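You operate a simulated robot arm through the tools that you are given. There is no shell and no other tool. Be economical: measure what you need, move in short steps, check, and stop when the job is done.

Carry out the task below with a simulated robot arm. There is one attempt and no reset: what you move stays moved.

TASK
Close the cream cabinet down and prove it dead.
Fine: red lever off, yellow slide across, blue lever open till the square lamp is dark, then shut; try the green button last; hands out of the vent's jet, pinch nothing.
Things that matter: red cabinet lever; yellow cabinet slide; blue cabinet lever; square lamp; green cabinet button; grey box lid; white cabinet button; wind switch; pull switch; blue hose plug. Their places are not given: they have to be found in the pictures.

It is judged by the outcome, as a careful person would: the job done as asked, and still so three seconds after it is handed in. It fails if anything else is knocked over, pushed out of place, dropped, spilled or broken.

THE ROBOT
A 6-joint arm with a two-finger parallel gripper, fixed in place. Base frame: the origin is at the foot of the arm, x ahead of it, y to its left, z up. Lengths are in mm, angles in degrees, forces in N, time in s.
With the tool pointing down near the work surface it reaches from about 240 to 640 mm from the base axis. Its first joint turns from -66.0 to 66.0 degrees. Payload 2.7 kg.
Tool frame: the origin (TCP) lies between the finger pads and is the grasp point; the fingertips stand 23 mm ahead of it; z points along the fingers, y is the line along which they close. The gripper opens to 94 mm. The fingers are 38 mm wide and 10 mm thick; the gripper's body (54 by 96 mm) begins 39 mm behind the TCP.
Orientation is that of the tool frame in the base frame, as a unit quaternion [x, y, z, w]. With the fingers straight down and closing along the base's y, the tool's x points along the base's -x, its y along +y and its z along -z.

THE INTERFACE
- The arm moves only by the tool apply_moves. Its argument "motion" is text: rows parted by semicolons, each of 7 numbers parted by spaces: the gripper command, from -1 (shut) to 1 (fully open), values between in proportion, then the shift along the base's x, y, z in mm, then the turn, a rotation vector about the base's x, y, z in degrees. In form: gripper x y z wx wy wz; .... A call has 1 to 20 rows; each row is the pose to reach, as a shift and turn from the pose commanded when the call began. A row lasts 0.2 s, in which the tool goes at most 50 mm and 8.6 degrees; a call with a longer step from one row to the next is refused whole, and so is a gripper value outside its range. A pose out of reach is approached as far as the arm can. The call stops where the force on the tool passes 40 N (or 10 N more than at its start, if that is more) or the arm is blocked; 0.2 s more then pass. The fingers move at their own pace (about 45 mm/s each) and stop on an object; they squeeze with about 27 N. The grip force told is the motor's: it shows also when the fingers shut on nothing. Time passes only in rows, and 0.2 s behind the last, so rows that repeat a pose let the fingers close. It gives the time, the measured TCP pose, the force on the tool (base axes), the opening and the grip force at its end, in the units of the frame above (readings bear some noise), and new pictures: "show" is both (left out), scene, wrist or none.
- Cameras (640 x 400 px; columns grow to the right, rows downward): "scene" is fixed at [56.9, -414.6, 1424.3]; the picture's right is [0.92, -0.40, 0.00], its down [-0.14, -0.33, -0.93] and it looks along [0.37, 0.86, -0.36] (base axes); focal length 310 px, centre (320, 200). "wrist" rides on the gripper at [-39, 0, -44] in the tool frame; the picture's right is [0.00, -1.00, 0.00], its down [0.97, 0.00, -0.24] and it looks along [0.24, 0.00, 0.97] (tool axes); focal length 218 px, centre (320, 200).
- point_at(camera, pixels): for up to 12 pixels [column, row] of the newest picture of that camera ("zoom" is the newest enlarged one), the place [x, y, z] in the base frame of the surface seen there, good to about 3 mm. No time passes.
- zoom(camera, box): a new picture of the part [left, top, right, bottom] of that camera's present view, enlarged. No time passes.
- hand_in(): hands the job in; it is judged then, once.

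Work in short steps. Measure before you move; look again where a grasp or a placing could have gone wrong, and mend it. You have 80 turns and 120 pictures in all, the two below and enlarged ones among them. Open the gripper and draw the arm clear of the work before you hand the job in, unless the task says otherwise; then end with one line.

The tools are called after ">>>" as a command line: name --argument value ..., lists and objects as JSON in quotes. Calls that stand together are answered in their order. apply_moves: Moves the arm, as the interface text tells. Its arguments: {"type":"object","properties":{"motion":{"type":"string"},"show":{"type":"string","enum":["both","scene","wrist","none"]}},"required":["motion"]} The other tools are called the same way: point_at (camera, pixels) gives the place of the surface under pixels of a picture; zoom (camera, box) takes an enlarged picture of a part of a camera's view; hand_in () hands the job in.

At the start:

```text
t: 0.0
tcp_pos: [296.6, 226.6, 1263.7]
orientation: [0.0, 1.0, 0.0, 0.001]
force: [0.1, 0.3, -0.6]
width: 94.0
gripper_force: 0.1
```

scene: 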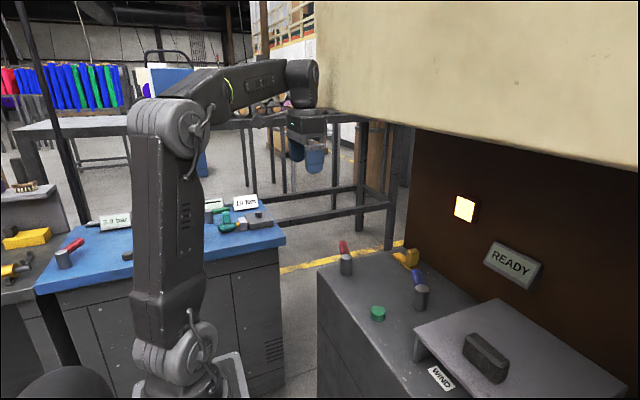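
wrist: 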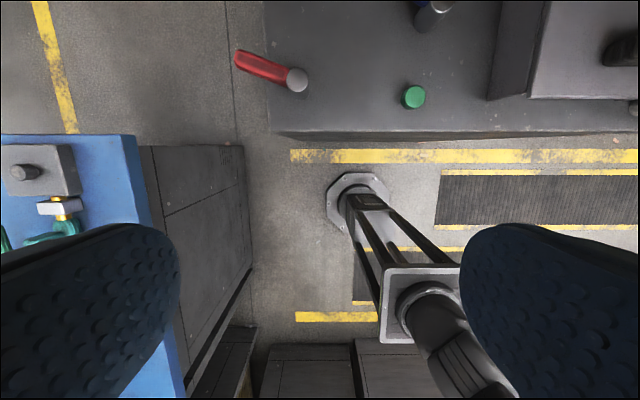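

The cabinet bench is at lower right of the scene picture (red lever ~345,250, yellow slide ~405,257, blue lever ~418,285, green button ~378,313, lamp ~464,208). I'll zoom in for detail.

>>> zoom --camera "scene" --box '[310, 180, 640, 400]'

>>> zoom --camera "wrist" --box '[220, 0, 640, 150]'

>>> zoom --camera "scene" --box '[0, 160, 300, 300]'

>>> point_at --camera "scene" --pixels '[[342, 244], [346, 258], [346, 270], [408, 257], [400, 250], [417, 277], [421, 290], [421, 305], [378, 310], [464, 208], [485, 345], [440, 378]]'

```text
1.82 times, centred on (475, 290) of scene
```

zoom: 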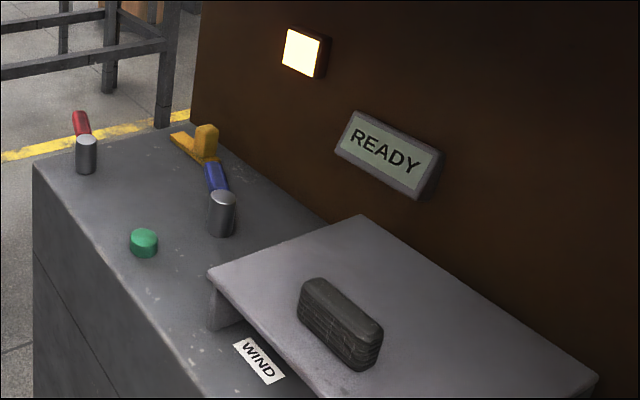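

```text
1.52 times, centred on (430, 75) of wrist
```

zoom: 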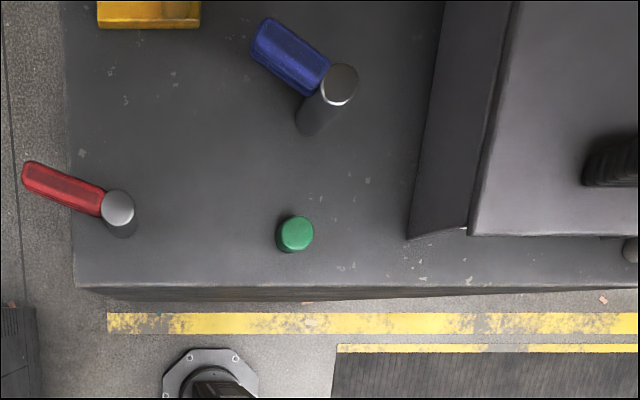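

```text
2.13 times, centred on (150, 230) of scene
```

zoom: 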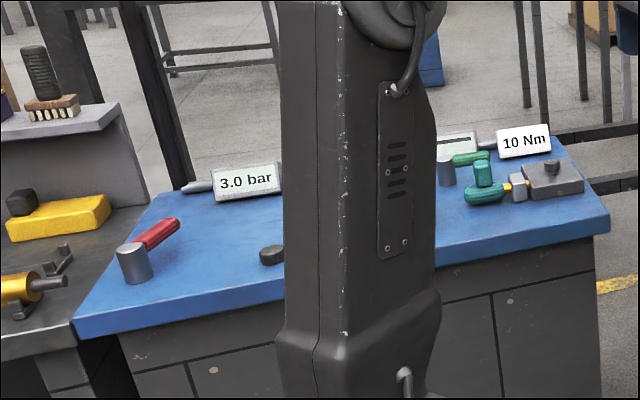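

```text
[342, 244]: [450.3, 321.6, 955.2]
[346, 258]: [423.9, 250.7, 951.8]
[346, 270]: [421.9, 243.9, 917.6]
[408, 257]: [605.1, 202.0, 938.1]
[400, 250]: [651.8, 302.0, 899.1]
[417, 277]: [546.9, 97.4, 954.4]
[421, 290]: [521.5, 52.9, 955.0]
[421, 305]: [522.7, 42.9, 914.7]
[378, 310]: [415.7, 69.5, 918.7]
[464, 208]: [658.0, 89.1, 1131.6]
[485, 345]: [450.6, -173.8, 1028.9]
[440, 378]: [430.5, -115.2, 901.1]
```

I need the hood's height and front, the lid's geometry, and the vent; measuring these first.

>>> point_at --camera "scene" --pixels '[[420, 122], [600, 155], [420, 60], [345, 290], [320, 275], [470, 300], [415, 335], [425, 355], [520, 300], [600, 390], [512, 262], [385, 370]]'

>>> point_at --camera "wrist" --pixels '[[240, 58], [296, 80], [414, 97], [427, 14], [400, 3], [300, 5], [630, 50], [635, 108], [545, 90], [490, 98], [300, 130], [620, 130]]'

>>> zoom --camera "scene" --box '[310, 220, 470, 320]'

>>> zoom --camera "scene" --box '[400, 120, 640, 270]'

```text
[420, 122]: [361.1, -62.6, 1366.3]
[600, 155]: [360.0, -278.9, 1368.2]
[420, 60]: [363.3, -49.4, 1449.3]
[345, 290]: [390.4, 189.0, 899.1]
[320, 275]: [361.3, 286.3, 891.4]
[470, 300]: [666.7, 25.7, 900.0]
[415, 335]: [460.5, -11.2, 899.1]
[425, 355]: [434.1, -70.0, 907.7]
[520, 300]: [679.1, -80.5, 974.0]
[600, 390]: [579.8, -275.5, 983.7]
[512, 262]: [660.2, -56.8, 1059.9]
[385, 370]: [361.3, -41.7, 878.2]
```

```text
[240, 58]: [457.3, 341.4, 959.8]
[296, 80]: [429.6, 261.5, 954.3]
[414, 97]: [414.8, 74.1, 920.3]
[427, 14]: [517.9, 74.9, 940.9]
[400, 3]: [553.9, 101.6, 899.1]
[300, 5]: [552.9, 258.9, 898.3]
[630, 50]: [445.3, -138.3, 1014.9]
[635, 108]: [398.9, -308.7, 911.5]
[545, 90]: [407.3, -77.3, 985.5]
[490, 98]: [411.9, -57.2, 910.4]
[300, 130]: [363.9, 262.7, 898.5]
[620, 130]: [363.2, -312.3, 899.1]
```

```text
4.00 times, centred on (390, 270) of scene
```

zoom: 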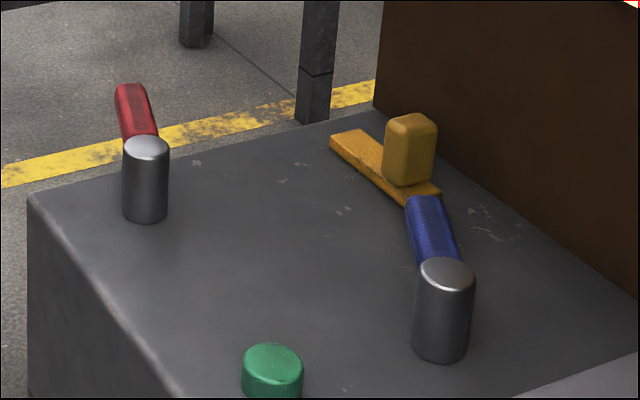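

```text
2.67 times, centred on (520, 195) of scene
```

zoom: 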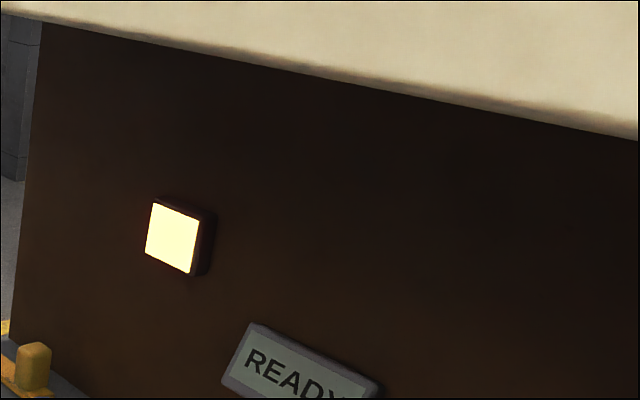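

Cabinet top is z≈899, hood bottom z≈1366 from x≈361. I'll move the wrist camera to the front of the cabinet (staying at x≈300) and tip it forward to look for vent, switches and lid.

>>> apply_moves --motion "1 0 -45 -10 0 0 0; 1 0 -90 -20 0 0 0; 1 0 -135 -30 0 -6 0; 1 0 -180 -40 0 -12 0; 1 0 -225 -50 0 -18 0; 1 0 -260 -60 0 -24 0; 1 0 -290 -60 0 -30 0; 1 0 -290 -60 0 -30 0"

```text
t: 1.8
tcp_pos: [296.7, -62.2, 1206.0]
orientation: [-0.001, 0.965, 0.001, 0.261]
force: [0.0, 0.7, 0.3]
width: 94.1
gripper_force: 0.0
```

scene: 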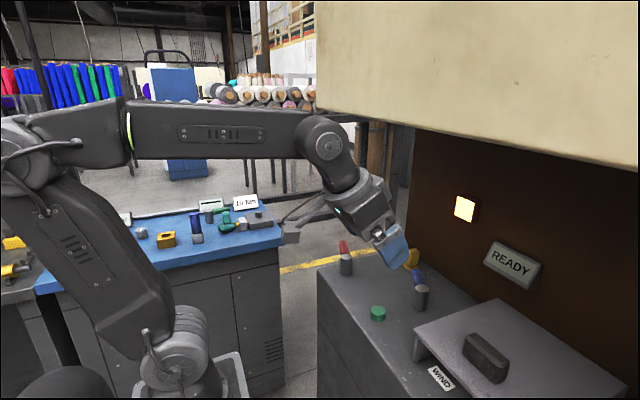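
wrist: 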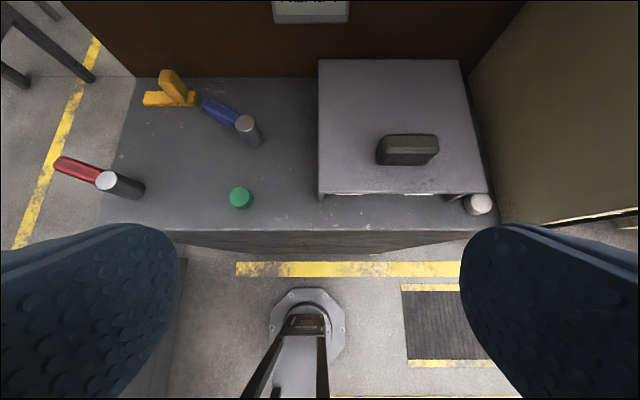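

Now the whole top is visible, with a white button at (478,203). I zoom in on the controls.

>>> zoom --camera "wrist" --box '[40, 50, 280, 220]'

>>> zoom --camera "wrist" --box '[290, 40, 640, 250]'

>>> point_at --camera "wrist" --pixels '[[58, 162], [106, 181], [203, 103], [245, 123], [241, 192], [146, 98], [171, 72], [172, 92], [195, 98], [478, 200], [408, 140], [520, 120]]'

```text
2.35 times, centred on (160, 135) of wrist
```

zoom: 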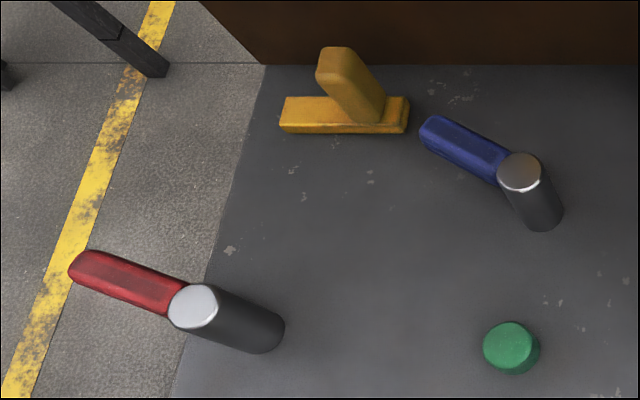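

```text
1.83 times, centred on (465, 145) of wrist
```

zoom: 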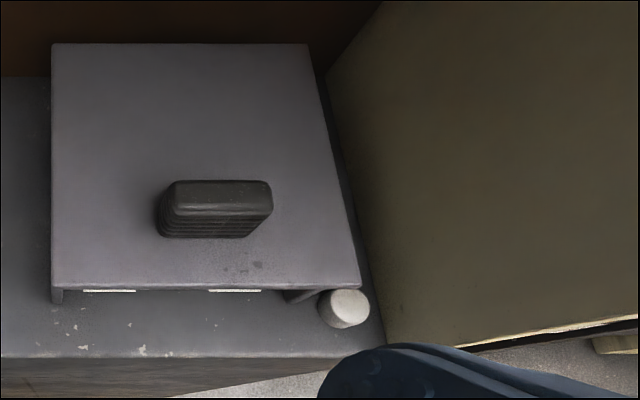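

```text
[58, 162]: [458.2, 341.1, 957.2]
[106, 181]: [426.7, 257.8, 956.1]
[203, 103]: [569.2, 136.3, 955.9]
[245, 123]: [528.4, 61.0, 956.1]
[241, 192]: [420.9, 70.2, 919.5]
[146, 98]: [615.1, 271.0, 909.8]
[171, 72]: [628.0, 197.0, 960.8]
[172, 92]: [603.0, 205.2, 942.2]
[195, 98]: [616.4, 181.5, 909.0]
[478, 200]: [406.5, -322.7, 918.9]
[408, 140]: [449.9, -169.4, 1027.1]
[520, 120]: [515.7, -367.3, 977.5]
```

I'll go closer over the left part of the cabinet to see markings, the vent, and how the levers sit.

>>> apply_moves --motion "1 0 45 0 0 0 0; 1 0 90 -20 0 0 0; 1 0 135 -40 0 0 0; 1 20 180 -70 0 0 0; 1 40 225 -90 0 0 0; 1 60 230 -110 0 0 0; 1 60 230 -110 0 0 0"

```text
refused: row 4 steps farther than a row can; nothing moved
```

>>> apply_moves --motion "1 0 40 -10 0 0 0; 1 5 80 -25 0 0 0; 1 10 120 -40 0 0 0; 1 20 160 -55 0 0 0; 1 35 195 -75 0 0 0; 1 50 225 -95 0 0 0; 1 60 230 -110 0 0 0; 1 60 230 -110 0 0 0"

>>> zoom --camera "wrist" --box '[160, 0, 640, 300]'

```text
t: 3.6
tcp_pos: [357.2, 168.6, 1094.1]
orientation: [0.0, 0.966, 0.001, 0.259]
force: [-0.2, 0.5, -0.5]
width: 93.9
gripper_force: 0.0
```

scene: 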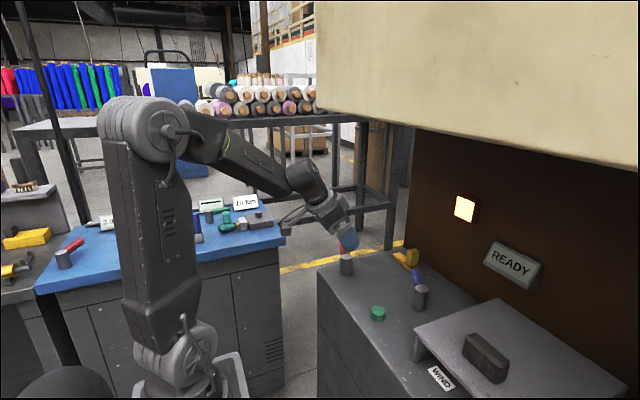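
wrist: 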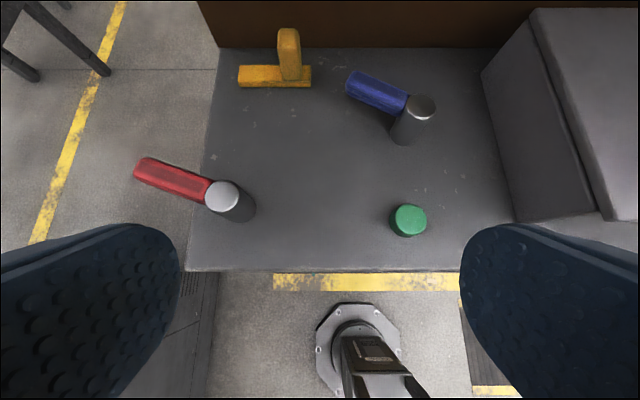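

```text
1.33 times, centred on (400, 150) of wrist
```

zoom: 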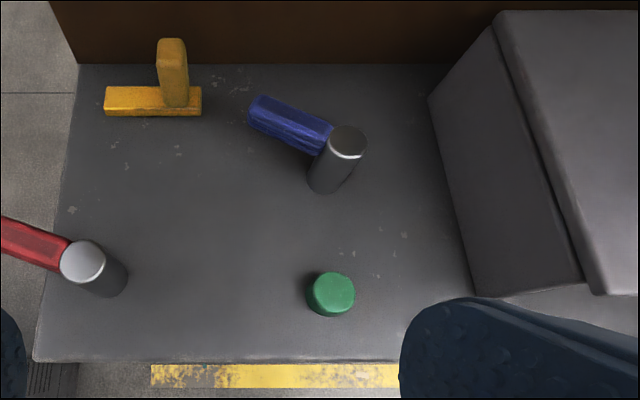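

No markings. I tip the camera further forward to see the back wall and any vent before touching anything.

>>> apply_moves --motion "1 0 -20 0 0 -8 0; 1 0 -40 0 0 -16 0; 1 -10 -60 20 0 -24 0; 1 -20 -80 40 0 -32 0; 1 -30 -90 60 0 -40 0; 1 -30 -90 60 0 -40 0" --show "wrist"

>>> zoom --camera "wrist" --box '[120, 0, 640, 325]'

```text
t: 5.0
tcp_pos: [344.9, 61.8, 1162.0]
orientation: [0.0, 0.819, 0.001, 0.574]
force: [-0.8, 0.0, -0.1]
width: 94.0
gripper_force: 0.0
out of reach, approached as far as the arm can: row 4, 5, 6
```

wrist: 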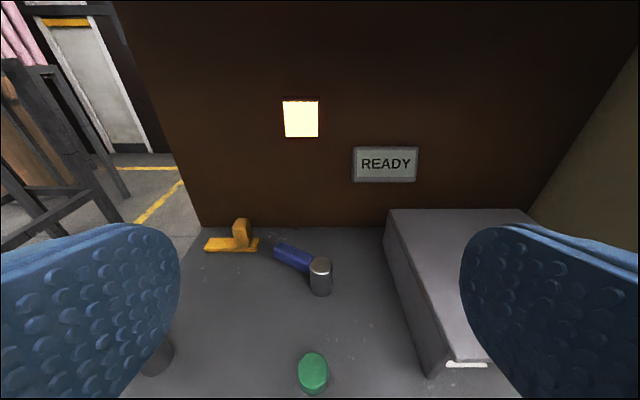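

```text
1.23 times, centred on (380, 162) of wrist
```

zoom: 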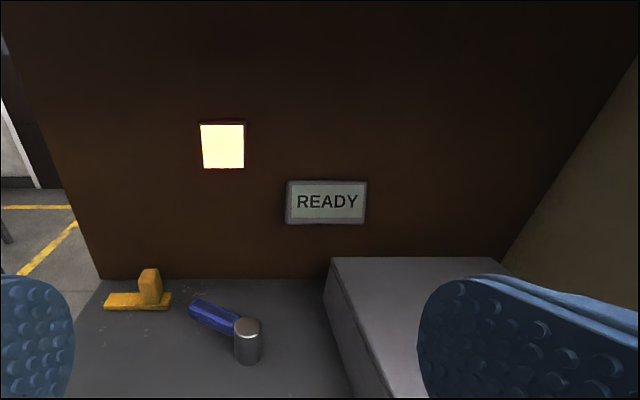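

The vent isn't on the back wall. I check the gap under the lid's front edge and the cabinet's front in the scene camera.

>>> zoom --camera "scene" --box '[400, 310, 560, 400]'

>>> zoom --camera "scene" --box '[310, 230, 450, 400]'

```text
4.00 times, centred on (480, 355) of scene
```

zoom: 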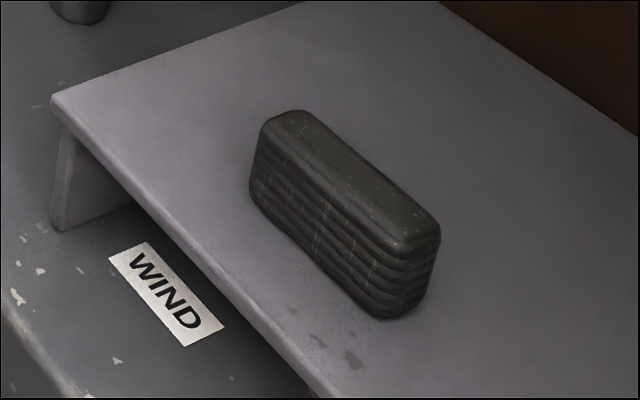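

```text
2.35 times, centred on (380, 315) of scene
```

zoom: 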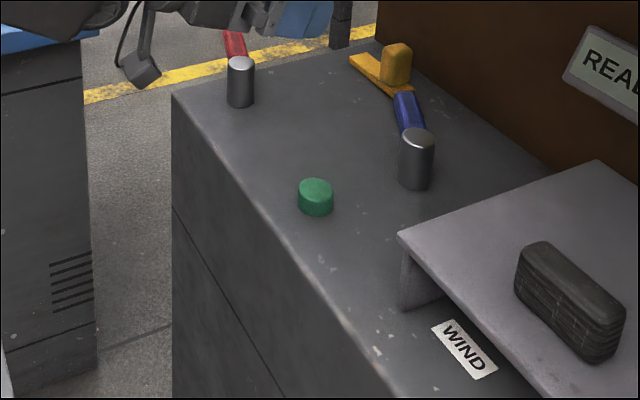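

The swing direction is unmarked. I'll start with the red lever: go with closed fingers, upright, to above its +x side, then look.

>>> apply_moves --motion "0 0 30 0 0 8 0; -1 0 60 0 0 16 0; -1 10 90 -10 0 24 0; -1 30 120 -20 0 32 0; -1 50 150 -30 0 40 0; -1 80 180 -40 0 48 0; -1 110 205 -50 0 56 0; -1 140 225 -70 0 64 0; -1 173 241 -90 0 70 0; -1 173 241 -100 0 70 0"

```text
t: 7.2
tcp_pos: [519.5, 303.8, 1062.7]
orientation: [0.001, 1.0, 0.0, 0.0]
force: [0.1, -1.2, 0.4]
width: 0.0
gripper_force: 27.3
out of reach, approached as far as the arm can: row 1
```

scene: 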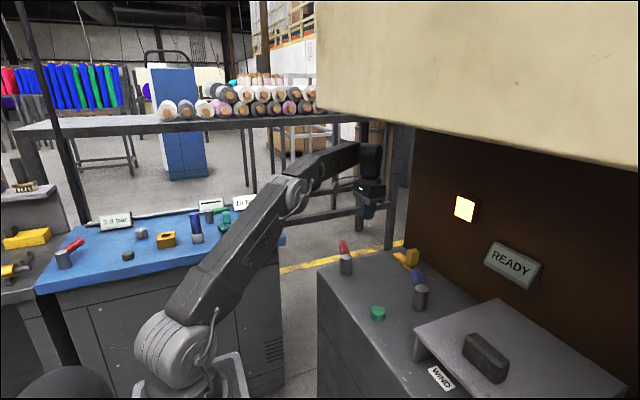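
wrist: 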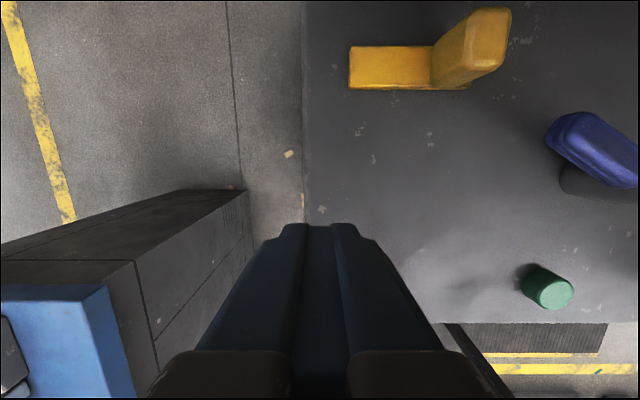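

TCP is at (519,304,1063). Descend on the +x side of the red handle to z≈957, without contact.

>>> apply_moves --motion "-1 -5 14 -40 0 0 0; -1 -9 14 -80 0 0 0; -1 -9 14 -106 0 0 0; -1 -9 14 -106 0 0 0"

>>> zoom --camera "scene" --box '[310, 200, 430, 290]'

```text
t: 8.2
tcp_pos: [509.2, 319.3, 957.3]
orientation: [0.0, 1.0, -0.001, 0.001]
force: [0.3, -0.4, 0.2]
width: 0.0
gripper_force: 26.9
```

scene: 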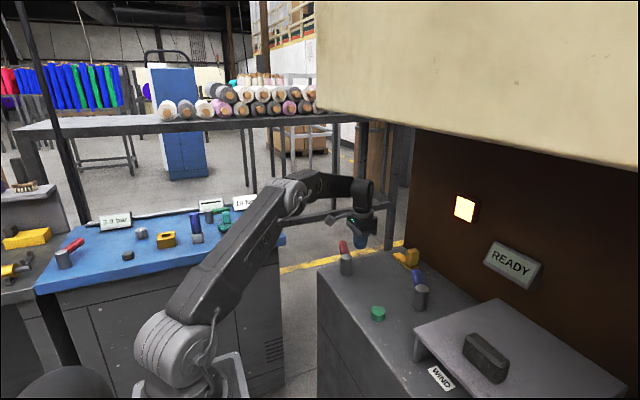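
wrist: 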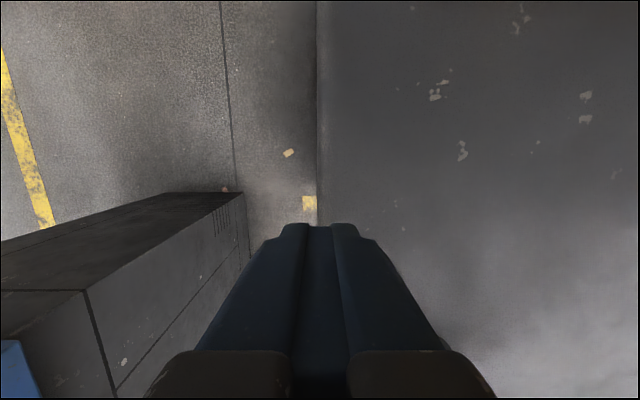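

```text
4.44 times, centred on (370, 245) of scene
```

zoom: 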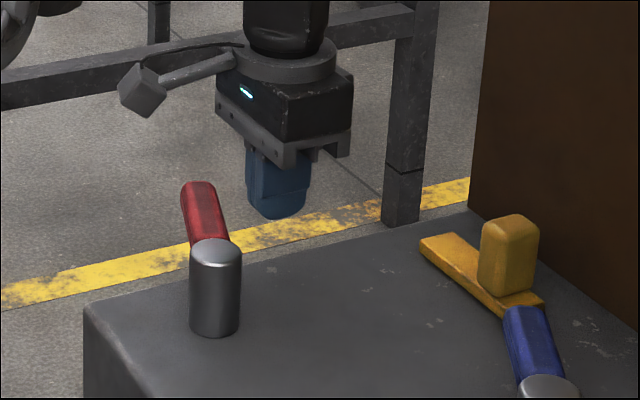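

The fingertips are beside the handle's +x side. Push slowly toward -x and watch the force.

>>> apply_moves --motion "-1 -10 0 0 0 0 0; -1 -20 0 0 0 0 0; -1 -26 0 0 0 0 0; -1 -32 0 0 0 0 0; -1 -38 0 0 0 0 0; -1 -44 0 0 0 0 0; -1 -50 0 0 0 0 0" --show "scene"

>>> zoom --camera "scene" --box '[310, 200, 430, 290]'

```text
t: 9.1
tcp_pos: [488.5, 317.2, 958.4]
orientation: [0.003, 1.0, 0.003, 0.01]
force: [12.0, 1.8, -3.9]
width: 0.2
gripper_force: 27.1
stopped in row 4: the force on the tool passed its limit (the readings are from after the stop); the commanded pose is now the measured one
```

scene: 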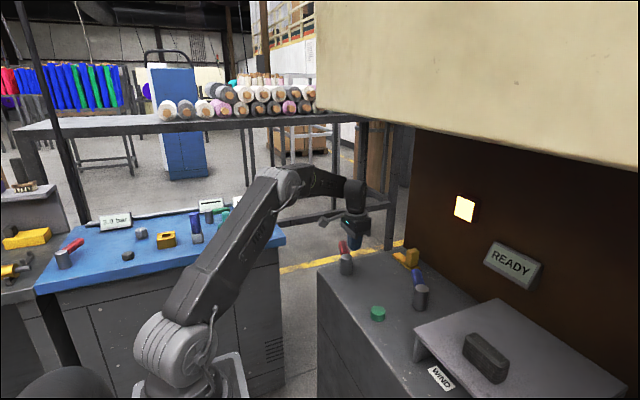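

```text
4.44 times, centred on (370, 245) of scene
```

zoom: 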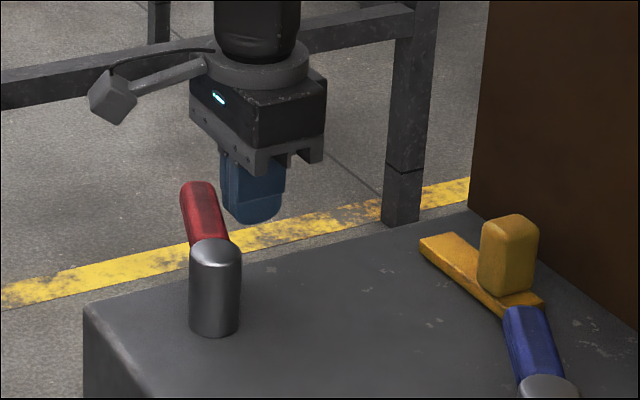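

The lever did not budge toward -x (hard stop), so it turns the other way. I lift over to the -x side of the handle.

>>> apply_moves --motion "-1 15 2 0 0 0 0; -1 15 2 45 0 0 0; -1 0 2 75 0 0 0; -1 -45 2 75 0 0 0; -1 -83 2 75 0 0 0; -1 -88 2 40 0 0 0; -1 -88 2 -2 0 0 0; -1 -88 2 -2 0 0 0"

```text
t: 10.9
tcp_pos: [400.4, 317.9, 954.7]
orientation: [0.003, 1.0, 0.004, 0.008]
force: [0.4, 0.2, 0.0]
width: 0.0
gripper_force: 26.8
```

scene: 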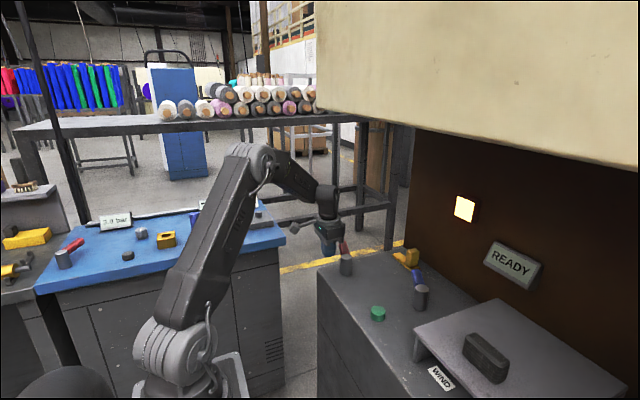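
wrist: 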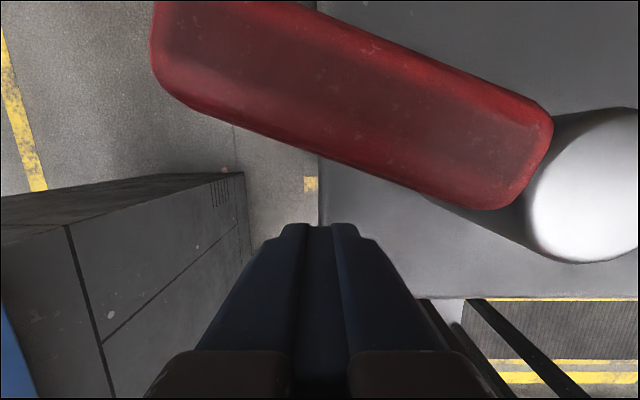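

Now push toward +x from this side, gently.

>>> apply_moves --motion "-1 10 0 0 0 0 0; -1 18 0 0 0 0 0; -1 24 0 0 0 0 0; -1 30 0 0 0 0 0; -1 36 0 0 0 0 0; -1 42 0 0 0 0 0; -1 48 -2 0 0 0 0; -1 54 -4 0 0 0 0"

```text
t: 12.7
tcp_pos: [453.3, 316.1, 955.0]
orientation: [0.003, 1.0, 0.004, 0.008]
force: [-5.2, 1.6, 1.0]
width: 0.0
gripper_force: 27.0
```

scene: 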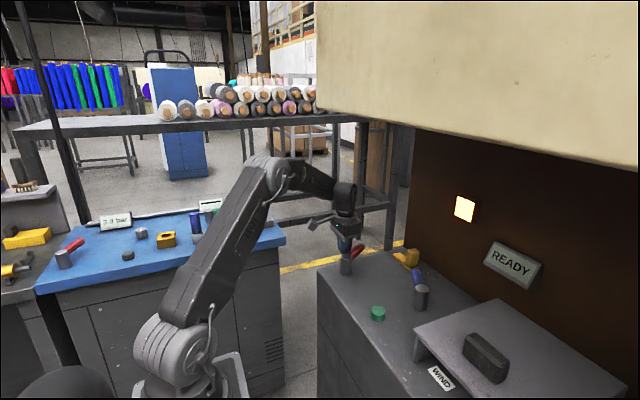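
wrist: 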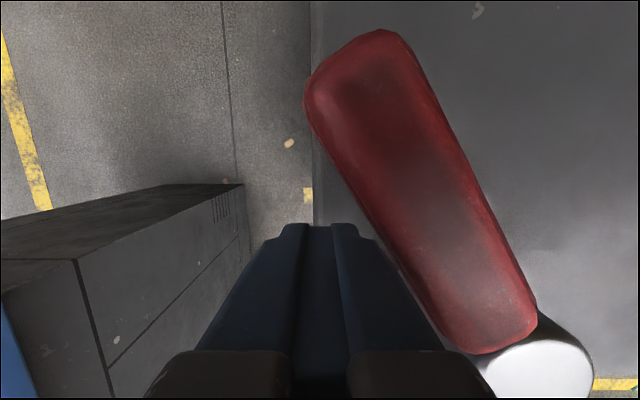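

The lever turns easily this way (about 5 N). Continue round the arc, until a stop.

>>> apply_moves --motion "-1 9 -5 0 0 0 0; -1 17 -11 0 0 0 0; -1 25 -18 0 0 0 0; -1 32 -25 0 0 0 0; -1 37 -33 0 0 0 0; -1 42 -42 0 0 0 0; -1 45 -51 0 0 0 0; -1 47 -59 0 0 0 0; -1 48 -67 0 0 0 0"

```text
t: 14.1
tcp_pos: [489.4, 284.7, 956.1]
orientation: [0.0, 1.0, 0.01, 0.005]
force: [-1.5, 7.7, -0.6]
width: 0.1
gripper_force: 26.9
stopped in row 7: the force on the tool passed its limit (the readings are from after the stop); the commanded pose is now the measured one
```

scene: 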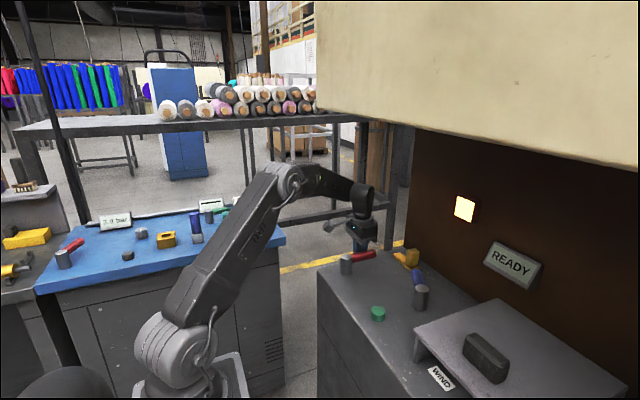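
wrist: 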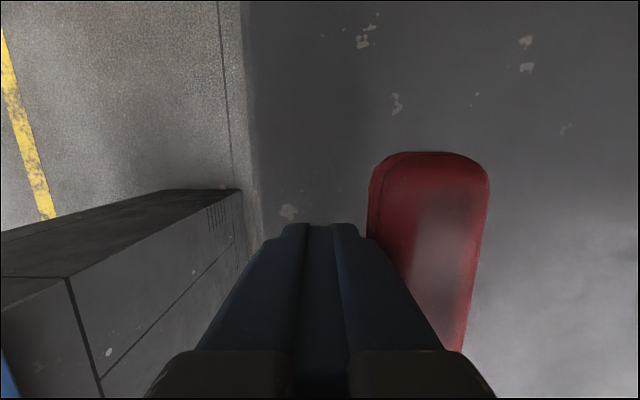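

The red lever reached its end stop at about 65° of travel. Back off, rise, and move to view the yellow slide with the tool tilted forward.

>>> apply_moves --motion "-1 -2 12 0 0 0 0; -1 -2 12 45 0 0 0; -1 -2 12 90 0 0 0; -1 0 -10 130 0 -8 0; -1 10 -45 140 0 -16 0; -1 20 -75 140 0 -24 0; -1 30 -100 140 0 -30 0; -1 40 -115 140 0 -30 0; -1 40 -115 140 0 -30 0"

>>> zoom --camera "scene" --box '[310, 180, 550, 330]'

```text
t: 16.1
tcp_pos: [530.2, 169.2, 1096.5]
orientation: [-0.001, 0.965, 0.008, 0.264]
force: [0.3, 0.0, 0.4]
width: 0.0
gripper_force: 26.8
```

scene: 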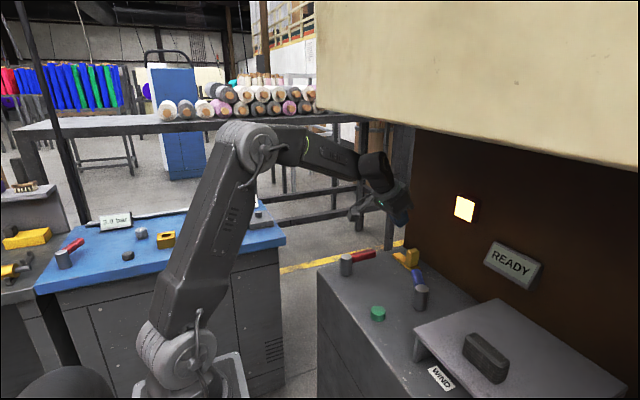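
wrist: 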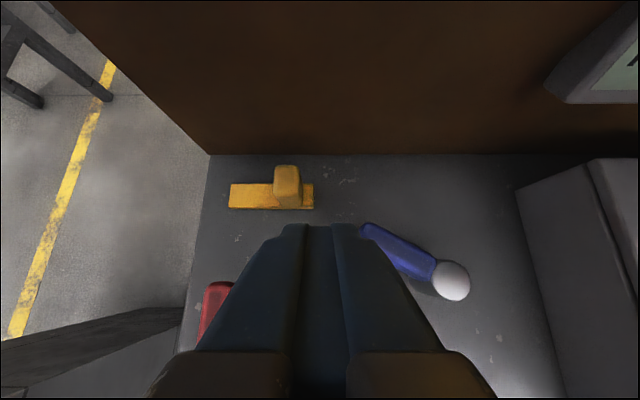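

```text
2.67 times, centred on (430, 255) of scene
```

zoom: 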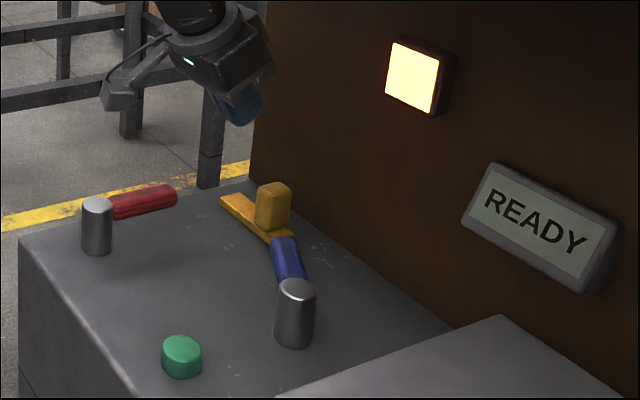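

Measure the knob and the blue handle tip precisely.

>>> point_at --camera "wrist" --pixels '[[288, 169], [277, 185], [287, 190], [299, 185], [300, 203], [276, 203], [308, 190], [311, 203], [232, 197], [366, 227], [376, 230], [335, 185]]'

```text
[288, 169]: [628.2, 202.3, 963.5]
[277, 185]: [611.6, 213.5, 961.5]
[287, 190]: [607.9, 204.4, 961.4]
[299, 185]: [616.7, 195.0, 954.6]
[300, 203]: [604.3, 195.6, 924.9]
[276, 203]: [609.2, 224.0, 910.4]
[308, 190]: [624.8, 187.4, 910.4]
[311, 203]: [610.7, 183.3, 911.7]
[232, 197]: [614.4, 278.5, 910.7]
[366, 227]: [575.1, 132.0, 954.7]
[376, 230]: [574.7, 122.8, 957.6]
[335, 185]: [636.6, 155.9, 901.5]
```

Knob spans y 193–217, z up to 963; the track goes to y≈280. Descend with closed fingers on its -y side (y≈170), clear of the blue handle tip (y≈138).

>>> apply_moves --motion "-1 30 1 -40 0 0 0; -1 55 1 -75 0 0 0; -1 70 1 -110 0 0 0; -1 79 1 -136 0 0 0; -1 79 1 -136 0 0 0"

```text
t: 17.3
tcp_pos: [609.6, 169.2, 960.2]
orientation: [-0.001, 0.964, 0.009, 0.264]
force: [-1.0, 0.6, -0.3]
width: 0.0
gripper_force: 27.2
```

scene: 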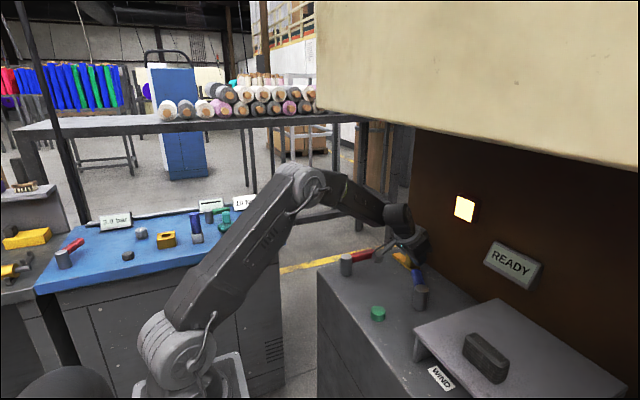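
wrist: 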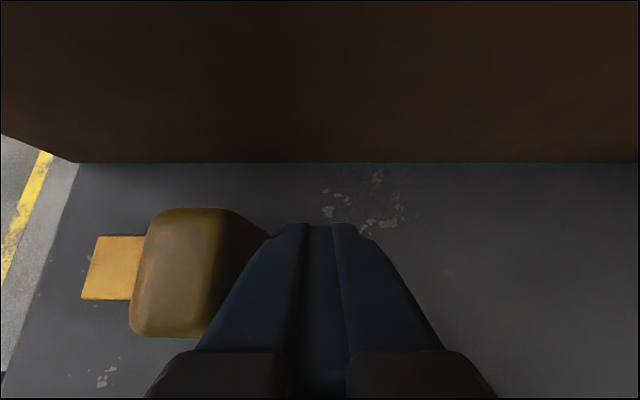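

Good placement. Push toward +y; knob face is ~13 mm away, expected travel ~50 mm.

>>> apply_moves --motion "-1 0 10 0 0 0 0; -1 0 18 0 0 0 0; -1 0 26 0 0 0 0; -1 0 34 0 0 0 0; -1 0 42 0 0 0 0; -1 0 50 0 0 0 0; -1 0 57 0 0 0 0; -1 0 63 0 0 0 0; -1 0 69 0 0 0 0; -1 0 75 0 0 0 0"

```text
t: 18.9
tcp_pos: [610.1, 213.6, 958.6]
orientation: [0.004, 0.966, 0.001, 0.26]
force: [-0.3, -8.2, 2.0]
width: 0.0
gripper_force: 27.1
stopped in row 7: the force on the tool passed its limit (the readings are from after the stop); the commanded pose is now the measured one
```

scene: 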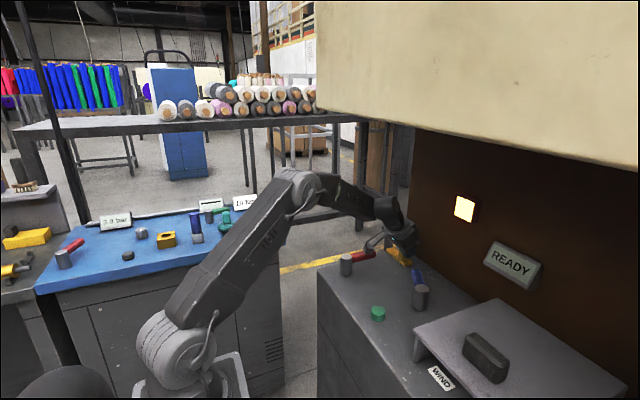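
wrist: 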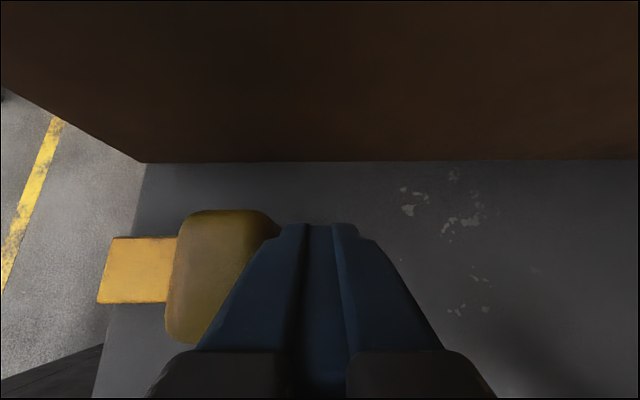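

The push stopped at y≈214. Measure where knob and bar now stand.

>>> point_at --camera "wrist" --pixels '[[115, 245], [100, 298], [180, 235], [175, 320], [220, 215], [265, 225], [146, 165]]'

>>> zoom --camera "scene" --box '[330, 210, 450, 290]'

```text
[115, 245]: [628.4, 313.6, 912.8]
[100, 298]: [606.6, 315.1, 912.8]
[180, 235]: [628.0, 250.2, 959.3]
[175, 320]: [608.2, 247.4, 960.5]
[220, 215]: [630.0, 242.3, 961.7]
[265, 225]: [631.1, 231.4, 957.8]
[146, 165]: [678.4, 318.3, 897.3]
```

```text
5.00 times, centred on (390, 250) of scene
```

zoom: 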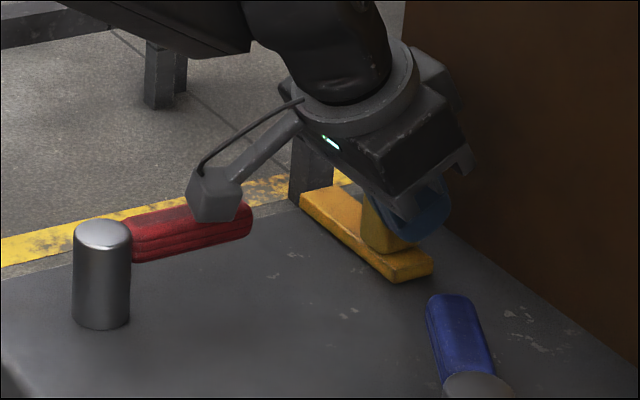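

The bolt shifted 34 mm and met its stop; the red lever is unmoved. Back off, rise to upright over the area to the +y/-x side of the blue handle.

>>> apply_moves --motion "-1 0 -12 0 0 0 0; -1 -5 -14 45 0 0 0; -1 -20 -20 90 0 8 0; -1 -40 -30 110 0 16 0; -1 -60 -45 110 0 24 0; -1 -80 -60 110 0 30 0; -1 -98 -68 110 0 30 0; -1 -98 -68 110 0 30 0"

>>> zoom --camera "scene" --box '[310, 180, 550, 330]'

```text
t: 20.7
tcp_pos: [511.4, 148.0, 1068.6]
orientation: [0.003, 1.0, 0.002, 0.001]
force: [-0.6, 0.0, -0.1]
width: 0.3
gripper_force: 26.9
```

scene: 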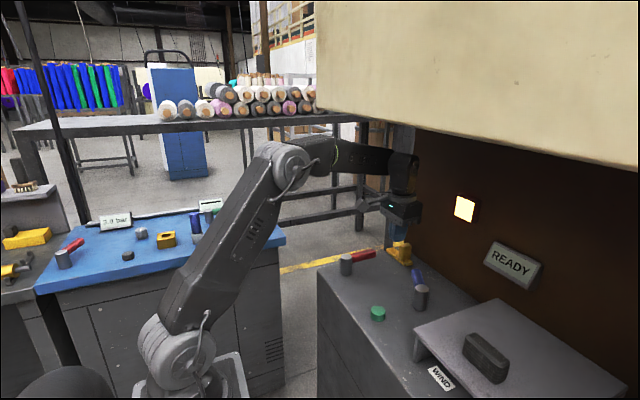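
wrist: 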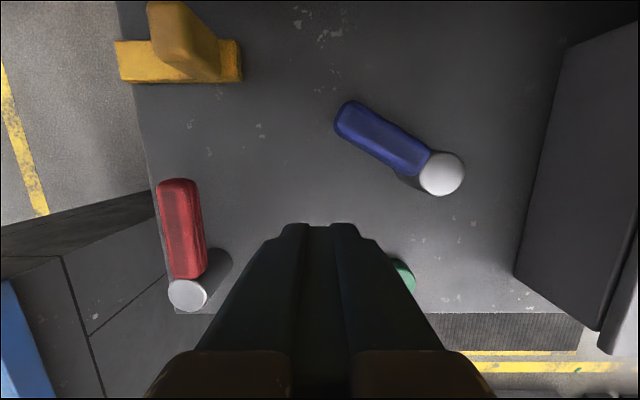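

```text
2.67 times, centred on (430, 255) of scene
```

zoom: 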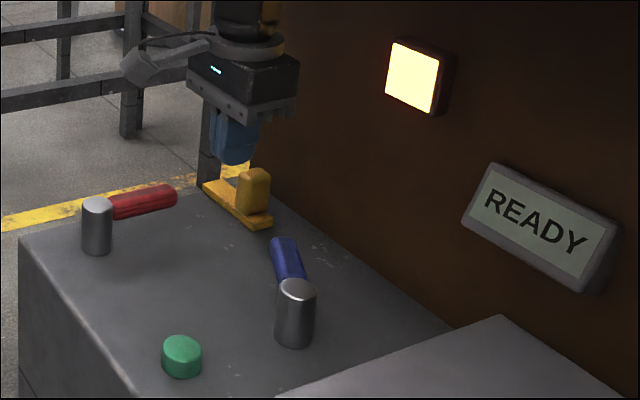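

Red and yellow are set. Descend beside the blue handle at (511,147) and begin pushing it clockwise (+x), watching the force.

>>> apply_moves --motion "-1 0 0 -45 0 0 0; -1 0 0 -85 0 0 0; -1 0 0 -112 0 0 0; -1 8 -4 -112 0 0 0; -1 15 -9 -112 0 0 0; -1 21 -14 -112 0 0 0; -1 27 -15 -112 0 0 0; -1 33 -16 -112 0 0 0"

```text
t: 22.5
tcp_pos: [545.0, 133.7, 957.1]
orientation: [0.004, 1.0, 0.002, 0.001]
force: [-3.1, 0.2, 0.2]
width: 0.0
gripper_force: 27.1
```

scene: 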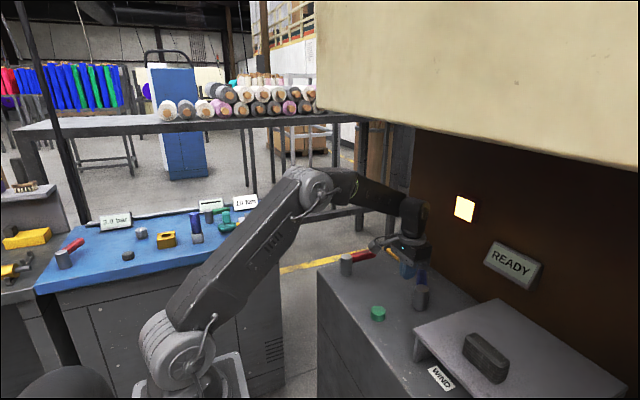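
wrist: 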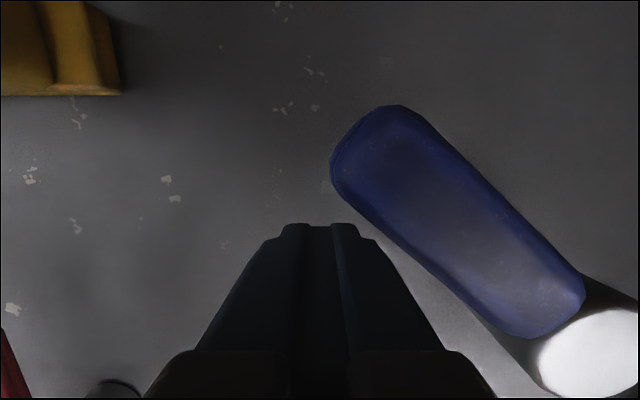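

It turns freely. Continue along the arc to its open stop.

>>> apply_moves --motion "-1 9 -4 0 0 0 0; -1 19 -10 0 0 0 0; -1 28 -17 0 0 0 0; -1 36 -25 0 0 0 0; -1 43 -34 0 0 0 0; -1 48 -43 0 0 0 0; -1 51 -51 0 0 0 0; -1 52 -58 0 0 0 0; -1 53 -64 0 0 0 0"

>>> zoom --camera "scene" --box '[310, 180, 550, 330]'

```text
t: 24.3
tcp_pos: [595.8, 85.9, 958.4]
orientation: [0.0, 1.0, 0.008, -0.001]
force: [-2.6, 7.6, 2.3]
width: 0.1
gripper_force: 27.1
stopped in row 9: the force on the tool passed its limit (the readings are from after the stop); the commanded pose is now the measured one
```

scene: 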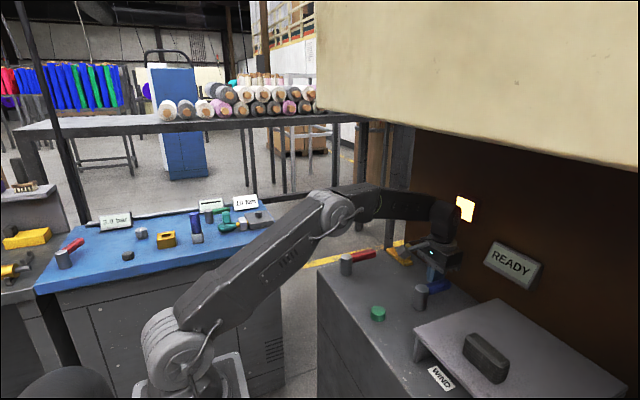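
wrist: 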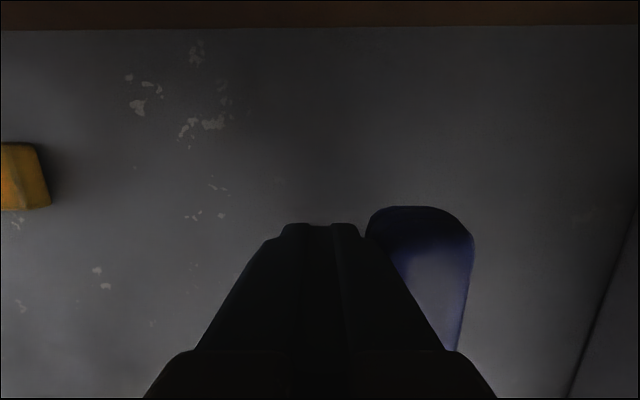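

```text
2.67 times, centred on (430, 255) of scene
```

zoom: 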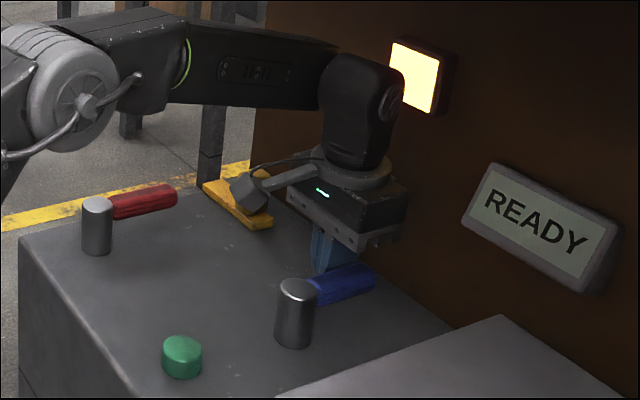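

Blue is at its open stop. Draw the hand straight out (+y, then up and back) and watch the lamp.

>>> apply_moves --motion "-1 0 12 0 0 0 0; -1 -5 20 40 0 0 0; -1 -30 40 80 0 0 0; -1 -65 70 110 0 0 0; -1 -100 100 120 0 0 0; -1 -135 120 120 0 0 0; -1 -165 130 120 0 0 0; -1 -165 130 120 0 0 0"

>>> zoom --camera "scene" --box '[340, 100, 640, 330]'

```text
refused: row 3 steps farther than a row can; nothing moved
```

```text
1.74 times, centred on (490, 215) of scene
```

zoom: 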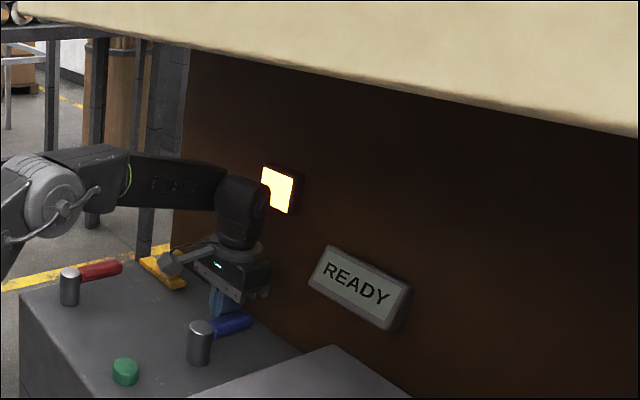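

>>> apply_moves --motion "-1 0 12 0 0 0 0; -1 -5 20 40 0 0 0; -1 -25 35 70 0 0 0; -1 -55 60 95 0 0 0; -1 -85 85 110 0 0 0; -1 -120 105 120 0 0 0; -1 -160 120 120 0 0 0; -1 -165 125 120 0 0 0"

>>> zoom --camera "scene" --box '[340, 100, 640, 330]'

```text
t: 26.1
tcp_pos: [429.4, 207.1, 1078.3]
orientation: [0.001, 1.0, 0.008, -0.001]
force: [0.8, -0.3, -0.9]
width: 0.0
gripper_force: 27.2
```

scene: 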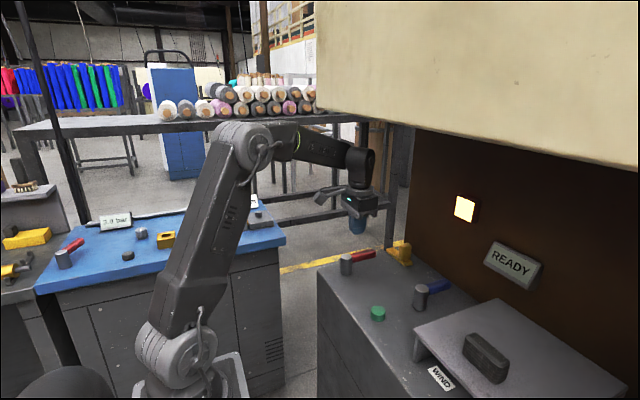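
wrist: 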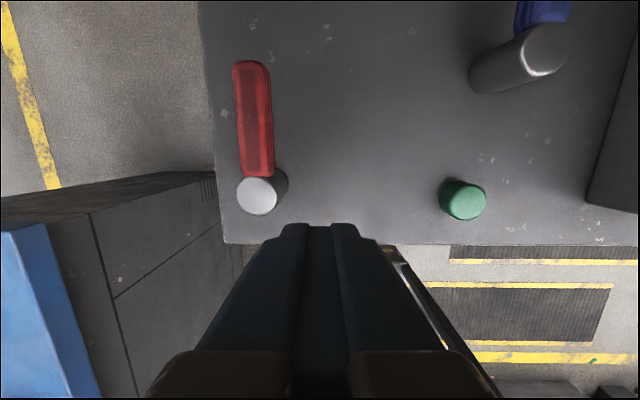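

```text
1.74 times, centred on (490, 215) of scene
```

zoom: 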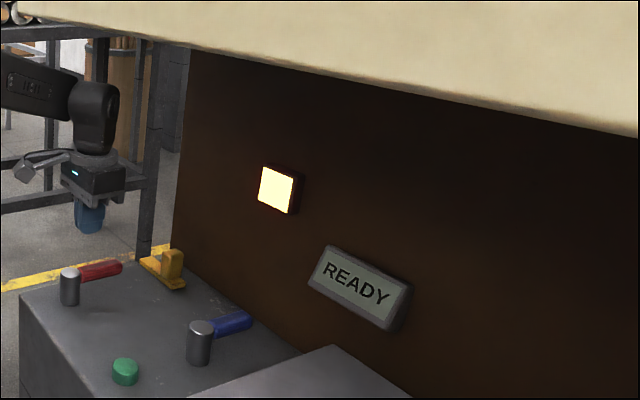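

Hand is clear, blue open. Wait some seconds for the lamp.

>>> apply_moves --motion "-1 0 0 0 0 0 0; -1 0 0 0 0 0 0; -1 0 0 0 0 0 0; -1 0 0 0 0 0 0; -1 0 0 0 0 0 0; -1 0 0 0 0 0 0; -1 0 0 0 0 0 0; -1 0 0 0 0 0 0; -1 0 0 0 0 0 0; -1 0 0 0 0 0 0; -1 0 0 0 0 0 0; -1 0 0 0 0 0 0; -1 0 0 0 0 0 0; -1 0 0 0 0 0 0; -1 0 0 0 0 0 0" --show "scene"

```text
t: 29.3
tcp_pos: [429.9, 208.8, 1077.4]
orientation: [0.001, 1.0, 0.007, -0.001]
force: [-0.4, 0.1, -0.9]
width: 0.1
gripper_force: 26.7
```

scene: 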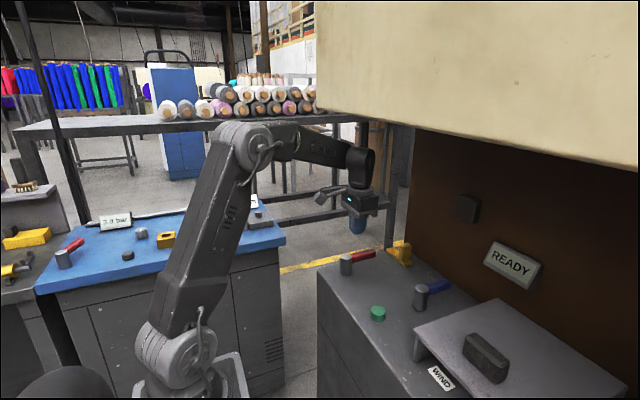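

The lamp is dark. Now shut blue: go high over to the -y side of the handle, at (592,14).

>>> apply_moves --motion "-1 25 -35 0 0 0 0; -1 50 -70 0 0 0 0; -1 75 -105 0 0 0 0; -1 100 -140 0 0 0 0; -1 125 -170 0 0 0 0; -1 148 -192 0 0 0 0; -1 162 -194 0 0 0 0; -1 162 -194 -30 0 0 0; -1 162 -194 -30 0 0 0"

```text
t: 31.3
tcp_pos: [593.4, 15.2, 1047.3]
orientation: [0.001, 1.0, 0.007, -0.001]
force: [0.1, 0.2, 0.0]
width: 0.0
gripper_force: 26.7
```

scene: 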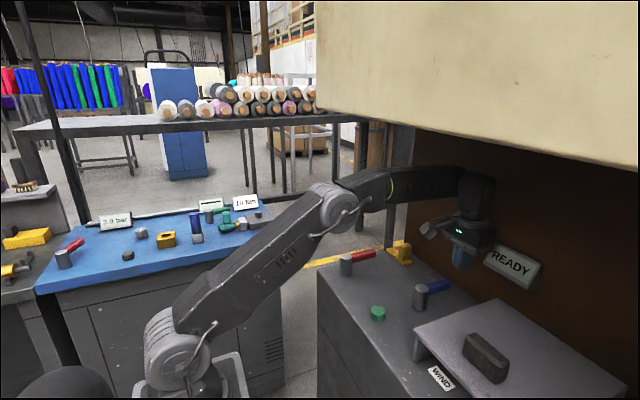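
wrist: 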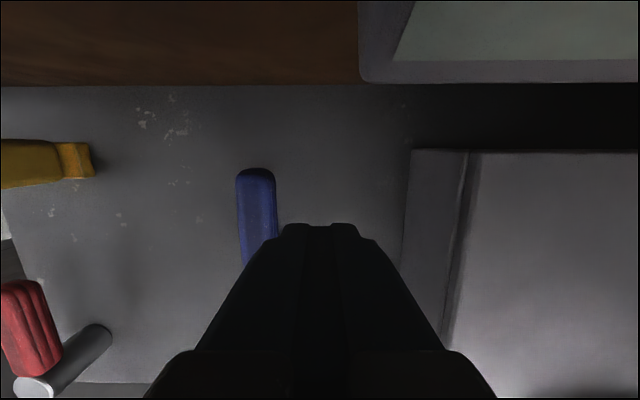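

Check handle edge and box edge before descending.

>>> point_at --camera "wrist" --pixels '[[255, 175], [272, 205], [240, 205], [408, 200], [470, 200]]'

```text
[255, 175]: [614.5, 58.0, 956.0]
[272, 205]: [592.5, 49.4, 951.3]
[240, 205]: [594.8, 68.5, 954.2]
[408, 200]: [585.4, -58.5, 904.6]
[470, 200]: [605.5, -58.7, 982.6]
```

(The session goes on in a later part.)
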